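You operate a simulated robot arm through the tools that you are given. There is no shell and no other tool. Be economical: measure what you need, move in short steps, check, and stop when the job is done.

Carry out the task below with a simulated robot arm. There is one attempt and no reset: what you move stays moved.

TASK
Close the green bench drawer.
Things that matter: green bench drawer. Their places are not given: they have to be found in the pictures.

It is judged by the outcome, as a careful person would: the job done as asked, and still so three seconds after it is handed in. It fails if anything else is knocked over, pushed out of place, dropped, spilled or broken.

THE ROBOT
A 7-joint arm with a two-finger parallel gripper, fixed in place. Base frame: the origin is at the foot of the arm, x ahead of it, y to its left, z up. Lengths are in mm, angles in degrees, forces in N, time in s.
Its first joint turns from -66.0 to 66.0 degrees. Payload 1.57 kg.
Tool frame: the origin (TCP) lies between the finger pads and is the grasp point; the fingertips stand 30 mm ahead of it; z points along the fingers, y is the line along which they close. The gripper opens to 110 mm. The fingers are 24 mm wide and 12 mm thick; the gripper's body (48 by 112 mm) begins 78 mm behind the TCP.
Orientation is that of the tool frame in the base frame, as [roll, pitch, yaw] about the fixed x, y, z axes, in that order (R = Rz(yaw) Ry(pitch) Rx(roll)). With the fingers straight down and closing along the base's y, the tool's x points along the base's -x, its y along +y and its z along -z.

THE INTERFACE
- The arm moves only by the tool jog_arm. Its argument "plan" is one flat list of numbers, 7 for each row, row after row: the shift along the tool's x, y, z in units of 20 mm (1.0 is 20 mm), then the turn, a rotation vector about the tool's x, y, z in units of 8 degrees (1.0 is 8 degrees), then the gripper command, from -1 (fully open) to 1 (shut), values between in proportion. In form: [tx, ty, tz, rx, ry, rz, fingers, tx, ty, tz, rx, ry, rz, fingers, ...]. A call has 1 to 12 rows; each row shifts and turns the commanded pose from where the row before left it, along the tool's axes as they then stand. A call with a number of a shift or a turn outside -1 to 1 is refused whole. A row lasts 0.2 s, in which the tool goes at most 50 mm and 8.6 degrees; a call with a longer step from one row to the next is refused whole, and so is a gripper value outside its range. A pose out of reach is approached as far as the arm can. The call stops where the force on the tool passes 40 N (or 10 N more than at its start, if that is more) or the arm is blocked; 0.2 s more then pass. The fingers move at their own pace (about 108 mm/s each) and stop on an object; they squeeze with about 43 N. The grip force told is the motor's: it shows also when the fingers shut on nothing. Time passes only in rows, and 0.2 s behind the last, so rows that do not move let the fingers close. It gives the time, the measured TCP pose, the force on the tool (base axes), the opening and the grip force at its end, in the units of the frame above (readings bear some noise).
- Cameras (640 x 400 px; columns grow to the right, rows downward): "scene" is fixed at [152.8, -404, 1378.2]; the picture's right is [0.80, -0.60, 0.00], its down [-0.48, -0.65, -0.59] and it looks along [0.35, 0.47, -0.81] (base axes); focal length 311 px, centre (320, 200). "wrist" rides on the gripper at [-36, 0, -80] in the tool frame; the picture's right is [0.00, -1.00, 0.00], its down [0.97, 0.00, -0.24] and it looks along [0.24, 0.00, 0.97] (tool axes); focal length 218 px, centre (320, 200).
- snapshot(camera): a new picture of that camera. No time passes.
- point_at(camera, pixels): for up to 12 pixels [column, row] of the newest picture of that camera ("zoom" is the newest enlarged one), the place [x, y, z] in the base frame of the surface seen there, good to about 2 mm. No time passes.
- enlarge(camera, box): a new picture of the part [left, top, right, bottom] of that camera's present view, enlarged. No time passes.
- close_job(): hands the job in; it is judged then, once.

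Work in short steps. Measure before you move; look again where a grasp or a placing could have gone wrong, and mend it. You have 60 turns and 30 pictures in all, the two below and enlarged ones among them. Open the gripper and draw the arm clear of the work before you hand the job in, unless the task says otherwise; then end with one line.

The tools are called as name(argument=value, ...) on one line, values as JSON. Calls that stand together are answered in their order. jog_arm: Moves the arm, as the interface text tells. Its arguments: {"type":"object","properties":{"plan":{"type":"array","items":{"type":"number"}}},"required":["plan"]} The other tools are called the same way: snapshot (camera) takes a picture; point_at (camera, pixels) gives the place of the surface under pixels of a picture; enlarge (camera, box) takes an enlarged picture of a part of a camera's view; close_job () hands the job in.

At the start:

```text
time: 0.0
tool_pos: [421.4, -60.2, 924.2]
orientation: [-179.9, 0.0, -180.0]
force: [-0.3, -0.3, -0.1]
gripper_width: 110.3
grasp_force: 0.1
```

scene: 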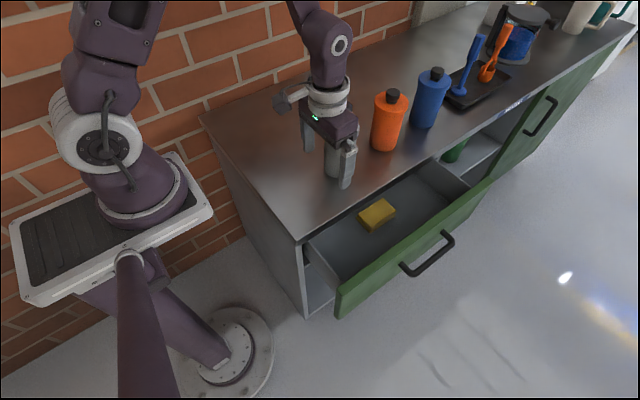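
wrist: 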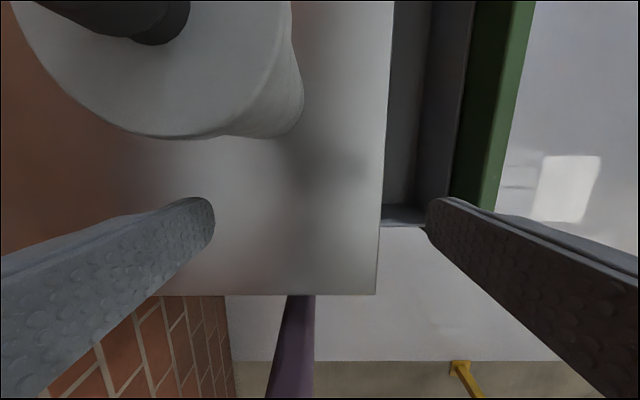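

The drawer, pulled out towards -y, has its front panel from about (340,300) to (490,185) and its handle at (428,255). I'll measure these points and the bench edge.

point_at(camera="scene", pixels=[[340, 292], [414, 238], [486, 184], [402, 266], [428, 256], [450, 236], [300, 240], [400, 172], [460, 130], [345, 305], [376, 214], [370, 262]])

enlarge(camera="scene", box=[260, 60, 540, 330])

```text
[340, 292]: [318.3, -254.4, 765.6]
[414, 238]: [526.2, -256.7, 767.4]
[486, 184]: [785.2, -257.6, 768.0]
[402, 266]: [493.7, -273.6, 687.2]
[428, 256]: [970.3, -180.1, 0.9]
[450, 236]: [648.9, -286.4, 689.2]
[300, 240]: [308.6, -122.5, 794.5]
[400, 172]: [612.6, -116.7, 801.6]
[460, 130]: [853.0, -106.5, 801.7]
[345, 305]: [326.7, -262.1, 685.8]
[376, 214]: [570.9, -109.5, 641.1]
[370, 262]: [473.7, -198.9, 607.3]
```

```text
1.48 times, centred on (400, 195) of scene
```

zoom: 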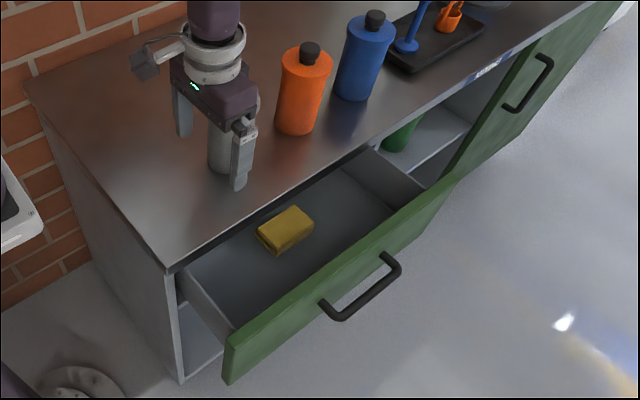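

The drawer's front face is near y -265 with its top at z 767, and the bench edge is at y -118 and z 800. Before moving, I'll check the objects near the arm and the closed-door reference.

point_at(camera="scene", pixels=[[333, 165], [334, 178], [388, 145], [392, 95], [437, 72], [428, 110], [500, 165], [530, 130], [348, 186], [495, 190], [438, 232], [325, 150]])

point_at(camera="wrist", pixels=[[140, 20], [180, 110], [280, 100], [510, 100], [470, 100], [500, 190], [440, 60], [388, 100]])

```text
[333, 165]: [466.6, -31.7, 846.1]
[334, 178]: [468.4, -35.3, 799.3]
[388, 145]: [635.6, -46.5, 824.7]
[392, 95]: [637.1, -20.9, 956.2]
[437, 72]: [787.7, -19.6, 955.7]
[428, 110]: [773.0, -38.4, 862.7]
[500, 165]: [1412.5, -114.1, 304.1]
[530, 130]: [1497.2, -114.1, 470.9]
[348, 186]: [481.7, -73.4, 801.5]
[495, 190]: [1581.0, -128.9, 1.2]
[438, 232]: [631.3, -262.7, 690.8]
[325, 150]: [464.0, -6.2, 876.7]
```

```text
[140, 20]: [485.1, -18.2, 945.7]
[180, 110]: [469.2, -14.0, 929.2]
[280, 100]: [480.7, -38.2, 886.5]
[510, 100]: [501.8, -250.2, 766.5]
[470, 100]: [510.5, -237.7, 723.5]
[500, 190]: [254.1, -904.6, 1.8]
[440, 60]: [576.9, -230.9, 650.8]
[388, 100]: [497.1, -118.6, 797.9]
```

The reference is clear: the closed door plane is y -114, the grey bottle is near (490,-10) and the orange one near (645,-15). I'll shut the fingers and go out past the drawer front, staying high.

jog_arm(plan=[0, -1, 0, 0, 0, 0, 1, 0, -1, 0, 0, 0, 0, 1, 0, -1, 0, 0, 0, 0, 1, 0, -1, 0, 0, 0, 0, 1, -0.7, -1, 0, 0, 0, 0, 1, -0.7, -1, 0, 0, 0, 0, 1, -0.7, -1, 0, 0, 0, 0, 1, -0.7, -1, 0, 0, 0, 0, 1, -0.7, -1, 0, 0, 0, 0, 1, -0.7, -1, 0, 0, 0, 0, 1, -0.7, -1, 0, 0, 0, 0, 1, -0.7, -1, 0, 0, 0, 0, 1])

```text
time: 2.6
tool_pos: [534.5, -298.7, 924.2]
orientation: [180.0, 0.0, -179.9]
force: [0.3, 0.5, 0.0]
gripper_width: 0.0
grasp_force: 21.5
```

Now at (534,-299,924). I'll go a little further out, then down so the fingertips end near z 730, above the handle (z 690) and below the panel top (767).

jog_arm(plan=[0, -0.5, 0.5, 0, 0, 0, 1, 0, 0, 1, 0, 0, 0, 1, 0, 0, 1, 0, 0, 0, 1, 0, 0, 1, 0, 0, 0, 1, 0, 0, 1, 0, 0, 0, 1, 0, 0, 1, 0, 0, 0, 1, 0, 0, 1, 0, 0, 0, 1, 0, 0, 1, 0, 0, 0, 1, 0, 0, 0.8, 0, 0, 0, 1])

snapshot(camera="scene")

```text
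time: 4.6
tool_pos: [535.4, -309.6, 758.2]
orientation: [-179.9, 0.0, 180.0]
force: [0.1, -0.1, -0.1]
gripper_width: 0.0
grasp_force: 21.5
```

```text
26 pictures are left
```

scene: 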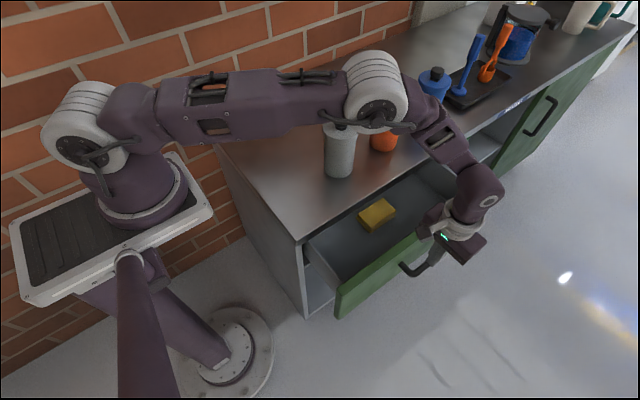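

The fingers are outside the drawer front. I'll check how high the elbow and forearm stand over the bottles before pushing.

point_at(camera="scene", pixels=[[375, 90], [390, 125], [300, 125], [440, 140], [465, 172], [485, 185], [340, 130], [465, 215]])

```text
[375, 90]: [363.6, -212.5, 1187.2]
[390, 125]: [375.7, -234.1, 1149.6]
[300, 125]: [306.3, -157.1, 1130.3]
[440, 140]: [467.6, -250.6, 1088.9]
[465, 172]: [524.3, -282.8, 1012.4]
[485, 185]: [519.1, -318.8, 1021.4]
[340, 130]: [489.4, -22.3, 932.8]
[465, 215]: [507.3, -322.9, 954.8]
```

The elbow and forearm are above z 1000, well over the bottles (about 960). Now I'll push towards +y.

jog_arm(plan=[0, 0.7, 0, 0, 0, 0, 1, 0, 0.7, 0, 0, 0, 0, 1, 0, 0.5, 0, 0, 0, 0, 1, 0, 0.5, 0, 0, 0, 0, 1, 0, 0.5, 0, 0, 0, 0, 1, 0, 0.5, 0, 0, 0, 0, 1, 0, 0.5, 0, 0, 0, 0, 1, 0, 0.5, 0, 0, 0, 0, 1])

snapshot(camera="scene")

```text
time: 6.4
tool_pos: [533.7, -221.6, 758.7]
orientation: [-180.0, 0.0, -180.0]
force: [-0.3, -0.8, -0.5]
gripper_width: 0.0
grasp_force: 21.1
```

```text
25 pictures are left
```

scene: 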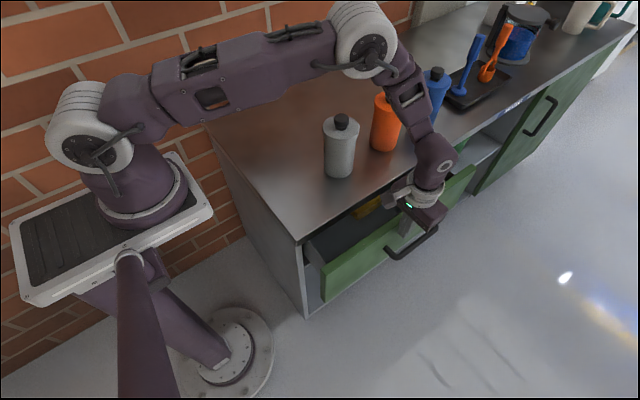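

The drawer is sliding in freely and evenly. I'll keep pushing to about y -142.

jog_arm(plan=[0, 0.5, 0, 0, 0, 0, 1, 0, 0.5, 0, 0, 0, 0, 1, 0, 0.5, 0, 0, 0, 0, 1, 0, 0.5, 0, 0, 0, 0, 1, 0, 0.5, 0, 0, 0, 0, 1, 0, 0.5, 0, 0, 0, 0, 1, 0, 0.5, 0, 0, 0, 0, 1, 0, 0.5, 0, 0, 0, 0, 1])

snapshot(camera="scene")

```text
time: 8.2
tool_pos: [533.9, -141.6, 757.2]
orientation: [180.0, -0.1, 180.0]
force: [-0.4, -2.1, 0.2]
gripper_width: 0.0
grasp_force: 21.6
```

```text
24 pictures are left
```

scene: 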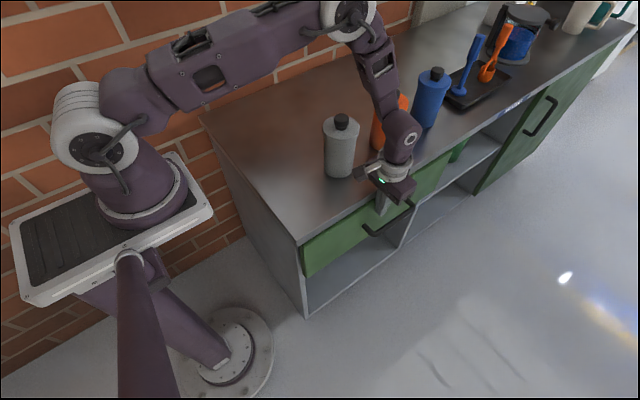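

The drawer is nearly shut and the force is only about 2 N. I'll measure the panel's position against the bench edge and the closed door.

enlarge(camera="scene", box=[280, 120, 500, 300])

point_at(camera="scene", pixels=[[330, 255], [355, 240], [310, 265], [430, 180], [320, 233], [345, 213], [305, 243], [480, 185], [490, 178], [303, 290], [395, 165]])

```text
2.22 times, centred on (390, 210) of scene
```

zoom: 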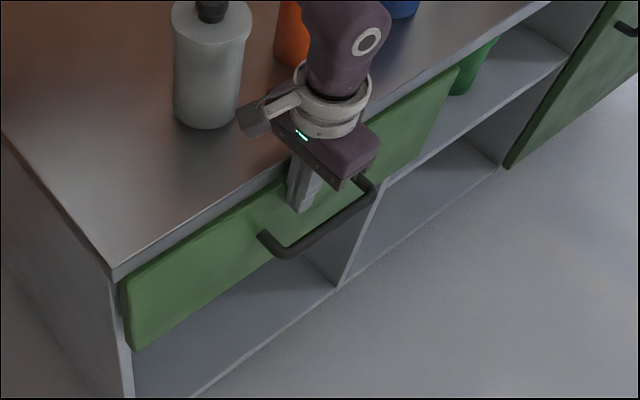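

```text
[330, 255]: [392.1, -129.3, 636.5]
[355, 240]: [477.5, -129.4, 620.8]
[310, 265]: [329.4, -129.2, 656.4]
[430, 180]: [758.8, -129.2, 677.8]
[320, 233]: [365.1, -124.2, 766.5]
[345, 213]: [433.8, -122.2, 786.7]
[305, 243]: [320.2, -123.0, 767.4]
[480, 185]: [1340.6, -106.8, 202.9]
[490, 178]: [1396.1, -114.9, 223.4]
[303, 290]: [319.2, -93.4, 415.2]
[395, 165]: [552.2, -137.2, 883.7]
```

The panel face is at y -129 and must reach about -114, but the bench top's lip (y about -120) would stop a vertical finger first. I'll back off 20 mm, tilt the tool 24° so the fingertips lead under the lip, then finish the push.

jog_arm(plan=[0, -1, 0, 0, 0, 0, 1, 0, -0.5, 0, 0, 0, 0, 1, 0, 0, 0, -1, 0, 0, 1, 0, 0, 0, -1, 0, 0, 1, 0, 0, 0, -1, 0, 0, 1, 0, 0, 0, 0, 0, 0, 1])

enlarge(camera="scene", box=[280, 120, 500, 300])

```text
time: 9.6
tool_pos: [534.9, -170.6, 757.3]
orientation: [155.9, 0.0, 179.9]
force: [0.1, 0.4, -0.5]
gripper_width: 0.1
grasp_force: 21.3
```

```text
2.22 times, centred on (390, 210) of scene
```

zoom: 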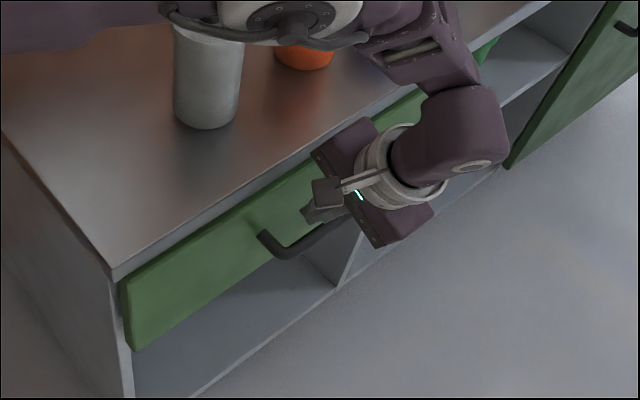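

The tilt is right, with the tip near z 730, above the handle and below the lip. I'll push along base +y in small steps to TCP y of about -139.

jog_arm(plan=[0, 0.4565, 0.204, 0, 0, 0, 1, 0, 0.4565, 0.204, 0, 0, 0, 1, 0, 0.228, 0.102, 0, 0, 0, 1, 0, 0.228, 0.102, 0, 0, 0, 1, 0, 0.1, 0.045, 0, 0, 0, 1, 0, 0, 0, 0, 0, 0, 1])

snapshot(camera="scene")

point_at(camera="scene", pixels=[[330, 255], [345, 245], [315, 262], [425, 180]])

```text
time: 11.0
tool_pos: [534.8, -139.7, 758.1]
orientation: [156.0, 0.1, 180.0]
force: [0.8, -1.2, 0.9]
gripper_width: 0.0
grasp_force: 21.6
```

```text
21 pictures are left
```

scene: 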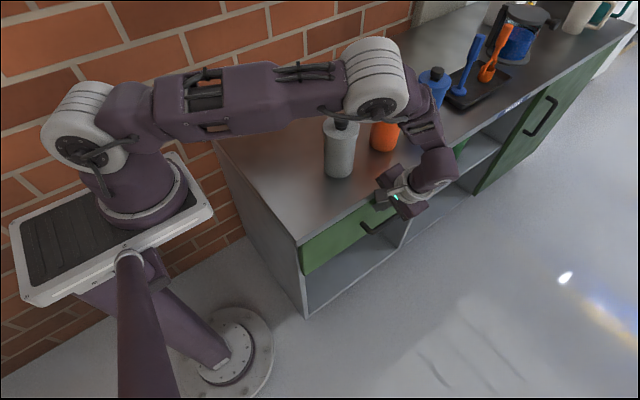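

```text
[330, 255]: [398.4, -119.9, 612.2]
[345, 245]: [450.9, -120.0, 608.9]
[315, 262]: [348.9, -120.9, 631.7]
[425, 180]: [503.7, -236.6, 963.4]
```

The panel is now at y -120, with about 6 mm to go. I'll keep pushing gently until the force shows the stop.

jog_arm(plan=[0, 0.137, 0.061, 0, 0, 0, 1, 0, 0.137, 0.061, 0, 0, 0, 1, 0, 0, 0, 0, 0, 0, 1])

snapshot(camera="scene")

point_at(camera="scene", pixels=[[330, 255], [345, 245], [315, 262]])

```text
time: 11.8
tool_pos: [532.4, -133.6, 758.4]
orientation: [156.0, 0.1, -179.9]
force: [-0.5, -1.5, -2.2]
gripper_width: 0.1
grasp_force: 21.0
```

```text
20 pictures are left
```

scene: 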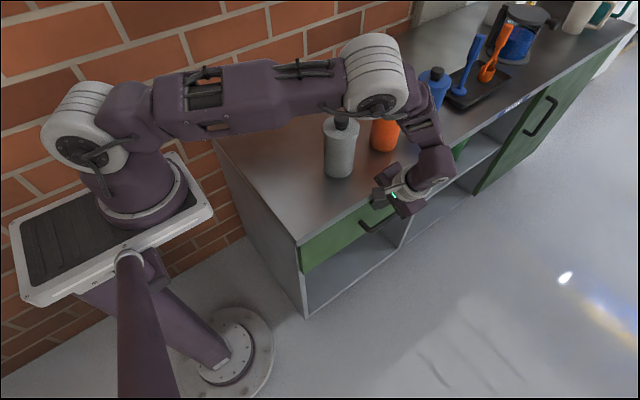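

```text
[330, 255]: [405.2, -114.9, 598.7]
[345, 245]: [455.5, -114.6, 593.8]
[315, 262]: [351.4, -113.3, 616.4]
```

The panel is about level with the door plane at y -114, but no stop is felt yet. I'll push a few more millimetres to make contact with it.

jog_arm(plan=[0, 0.09, 0.04, 0, 0, 0, 1, 0, 0.09, 0.04, 0, 0, 0, 1, 0, 0.09, 0.04, 0, 0, 0, 1, 0, 0, 0, 0, 0, 0, 1])

point_at(camera="scene", pixels=[[330, 255], [345, 245], [315, 262]])

```text
time: 12.7
tool_pos: [533.9, -133.0, 758.6]
orientation: [156.6, 0.1, 179.8]
force: [-0.7, -6.2, -0.1]
gripper_width: 0.0
grasp_force: 21.2
stopped in row 4: the force on the tool passed its limit (the readings are from after the stop); the commanded pose is now the measured one
```

```text
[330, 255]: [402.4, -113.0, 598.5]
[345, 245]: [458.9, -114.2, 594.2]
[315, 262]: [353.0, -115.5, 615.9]
```

The push met a firm stop with the panel at y -114, level with the closed door. I'll back off along base -y and check that it stays.

jog_arm(plan=[0, -0.4565, -0.204, 0, 0, 0, 1, 0, -0.913, -0.408, 0, 0, 0, 1, 0, -0.913, -0.408, 0, 0, 0, 1, 0, -0.913, -0.408, 0, 0, 0, 1, 0, -0.913, -0.408, 0, 0, 0, 1, 0, -0.913, -0.408, 0, 0, 0, 1, 0, 0, 0, 1, 0, 0, 1, 0, 0, 0, 1, 0, 0, 1, 0, 0, 0, 1, 0, 0, 1])

enlarge(camera="scene", box=[280, 120, 560, 320])

snapshot(camera="scene")

point_at(camera="scene", pixels=[[330, 255], [345, 245], [315, 262], [530, 130], [500, 160]])

```text
time: 14.7
tool_pos: [533.2, -242.8, 759.6]
orientation: [-179.4, 0.0, 179.8]
force: [-0.9, -0.2, 0.5]
gripper_width: 0.1
grasp_force: 20.9
```

```text
2.00 times, centred on (420, 220) of scene
```

zoom: 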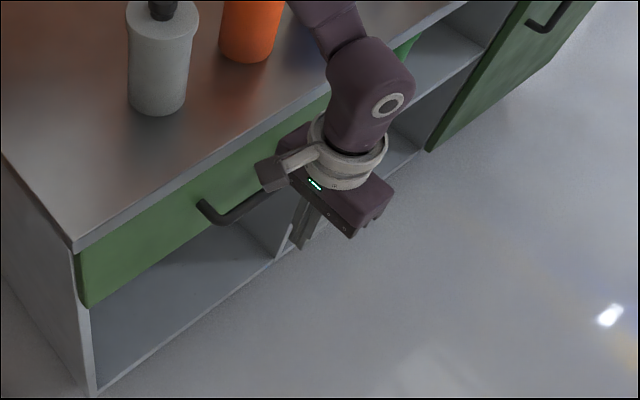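

```text
18 pictures are left
```

scene: 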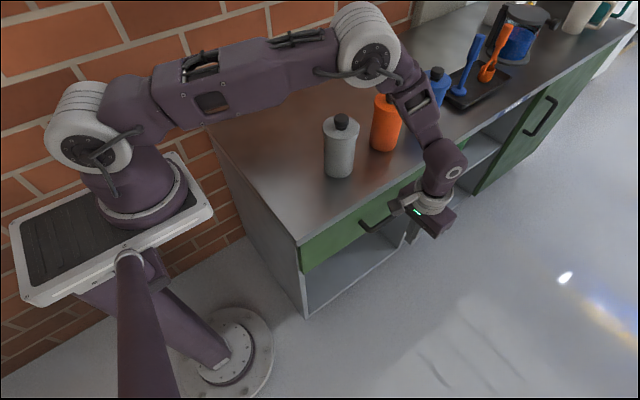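

```text
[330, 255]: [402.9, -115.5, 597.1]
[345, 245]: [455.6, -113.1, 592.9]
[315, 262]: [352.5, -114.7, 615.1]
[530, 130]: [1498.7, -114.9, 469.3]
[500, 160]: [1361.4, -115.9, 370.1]
```

The panel stays at y about -114, matching the door. To be sure it was the drawer's own stop and not the lip, I'll look closely at the panel's end for a gap to the carcass.

enlarge(camera="scene", box=[285, 225, 345, 285])

```text
6.67 times, centred on (315, 255) of scene
```

zoom: 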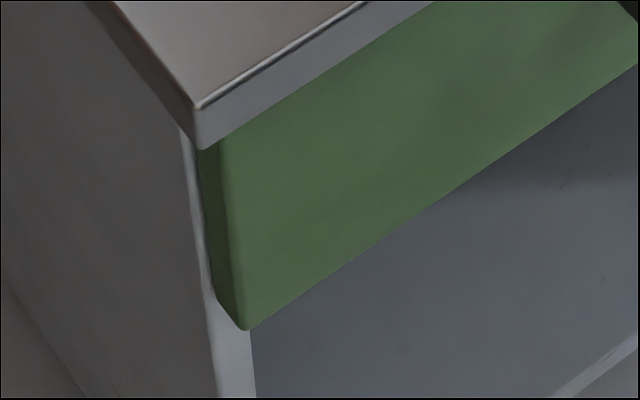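

point_at(camera="zoom", pixels=[[212, 250], [218, 285], [238, 310], [240, 240], [228, 250], [235, 370], [198, 220], [230, 115], [300, 72], [200, 135], [216, 200], [205, 200]])

```text
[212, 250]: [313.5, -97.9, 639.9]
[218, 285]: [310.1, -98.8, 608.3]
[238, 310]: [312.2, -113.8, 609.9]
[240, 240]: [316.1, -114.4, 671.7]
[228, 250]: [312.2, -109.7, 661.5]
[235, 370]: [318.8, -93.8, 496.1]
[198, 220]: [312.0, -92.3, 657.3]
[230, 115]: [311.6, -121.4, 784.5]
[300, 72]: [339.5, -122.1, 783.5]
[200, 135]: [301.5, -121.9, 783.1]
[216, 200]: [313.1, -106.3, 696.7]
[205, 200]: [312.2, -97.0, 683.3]
```

The panel's back edge is about 2 mm from the carcass front. For an unambiguous check I'll press on the handle (z about 688), where the tilted fingers stay well clear of the lip.

jog_arm(plan=[0, 0, 1, 0, 0, 0, 1, 0, 0, 1, 0, 0, 0, 1, 0, 0, 1, 0, 0, 0, 1, 0, 0, 0.2, 0, 0, 0, 1, 0, 0, 0, -1, 0, 0, 1, 0, 0, 0, -1, 0, 0, 1, 0, 0, 0, -1, 0, 0, 1, 0, 0, 0, -1, 0, 0, 1, 0, 0.848, 0.53, 0, 0, 0, 1, 0, 0.848, 0.53, 0, 0, 0, 1, 0, 0.848, 0.53, 0, 0, 0, 1, 0, 0.42, 0.265, 0, 0, 0, 1])

enlarge(camera="scene", box=[300, 140, 480, 260])

```text
time: 17.1
tool_pos: [498.3, -171.8, 678.6]
orientation: [149.9, 0.4, 179.6]
force: [-2.8, -4.5, 0.2]
gripper_width: 0.0
grasp_force: 20.7
stopped in row 11: the force on the tool passed its limit (the readings are from after the stop); the commanded pose is now the measured one
out of reach, approached as far as the arm can: row 8
```

```text
3.33 times, centred on (390, 200) of scene
```

zoom: 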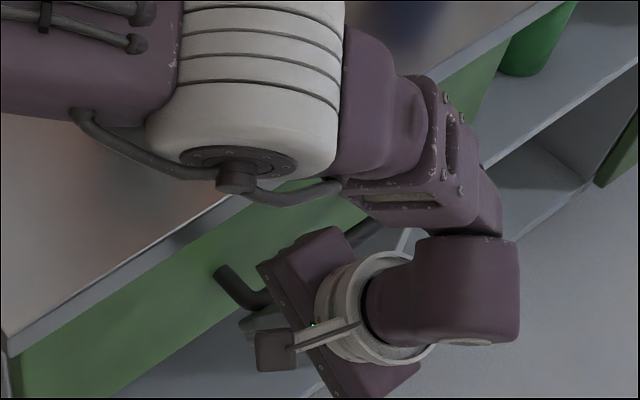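

The press on the handle also met a firm stop, though the arm was near its reach limit and drifted in x. I'll back off along -y and slightly -x, then rise and straighten.

jog_arm(plan=[0, -0.433, -0.25, 0, 0, 0, 1, 0, -0.866, -0.5, 0, 0, 0, 1, 0.5, -0.866, -0.5, 0, 0, 0, 1, 0.5, -0.866, -0.5, 0, 0, 0, 1, 0.5, -0.866, -0.5, 0, 0, 0, 1])

enlarge(camera="scene", box=[285, 160, 445, 290])

point_at(camera="scene", pixels=[[330, 255], [345, 245], [315, 262], [310, 268]])

```text
time: 18.3
tool_pos: [467.0, -259.9, 678.6]
orientation: [149.8, 0.4, 179.6]
force: [-0.3, -0.5, -0.2]
gripper_width: 0.0
grasp_force: 21.2
```

```text
3.08 times, centred on (365, 225) of scene
```

zoom: 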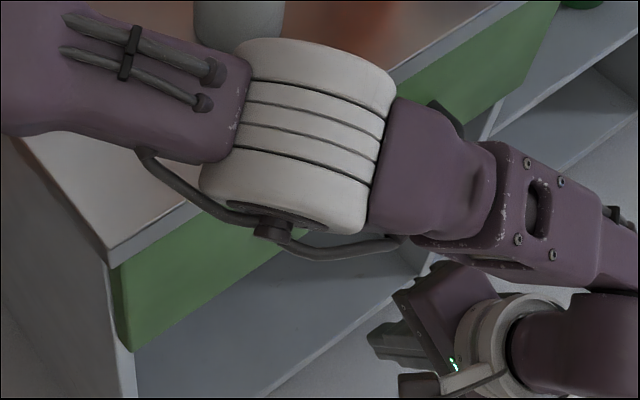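

```text
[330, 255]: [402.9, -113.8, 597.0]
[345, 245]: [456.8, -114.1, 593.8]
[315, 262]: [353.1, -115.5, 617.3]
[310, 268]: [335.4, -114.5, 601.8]
```

The panel is unchanged at y -114 after the second push, so it is on its own stop. I'll rise, straighten and open the gripper, clear of the bench.

jog_arm(plan=[0, 0.5, -0.866, 0, 0, 0, 1, 0, 0.5, -0.866, 0, 0, 0, 1, 0, 0.5, -0.866, 0, 0, 0, 1, 0, 0.5, -0.866, 0, 0, 0, 1, 0, 0.5, -0.866, 0, 0, 0, 1, 0, 0.5, -0.866, 0, 0, 0, 1, 0, 0.5, -0.866, 0, 0, 0, 1, 0, 0.5, -0.866, 0, 0, 0, 1, 0, 0, 0, 1, 0, 0, 0, 0, 0, 0, 1, 0, 0, -1, 0, 0, 0, 1, 0, 0, -1, 0, 0, 0, 0.8, 0, 0, -1])

snapshot(camera="scene")

point_at(camera="scene", pixels=[[330, 255], [345, 245], [315, 262], [335, 160]])

```text
time: 20.9
tool_pos: [466.6, -258.8, 838.8]
orientation: [-179.6, 0.4, 179.6]
force: [0.1, 0.8, 0.6]
gripper_width: 110.3
grasp_force: 0.1
```

```text
14 pictures are left
```

scene: 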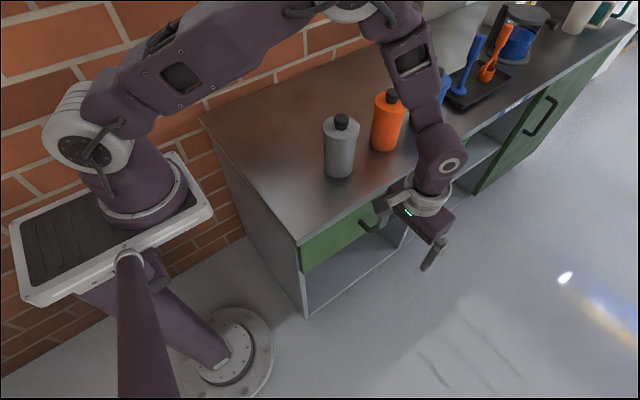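

```text
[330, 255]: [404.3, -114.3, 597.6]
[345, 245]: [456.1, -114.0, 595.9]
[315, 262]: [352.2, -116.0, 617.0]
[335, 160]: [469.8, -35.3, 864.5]
```

The drawer is shut, the bottles stand where they were, the gripper is open and the arm is clear, so I'm handing in.

close_job()

```text
The job is handed in.
```

The green bench drawer is closed: its front sits level with the closed door beside it, a second push on the handle met a firm stop, and nothing else looked disturbed.
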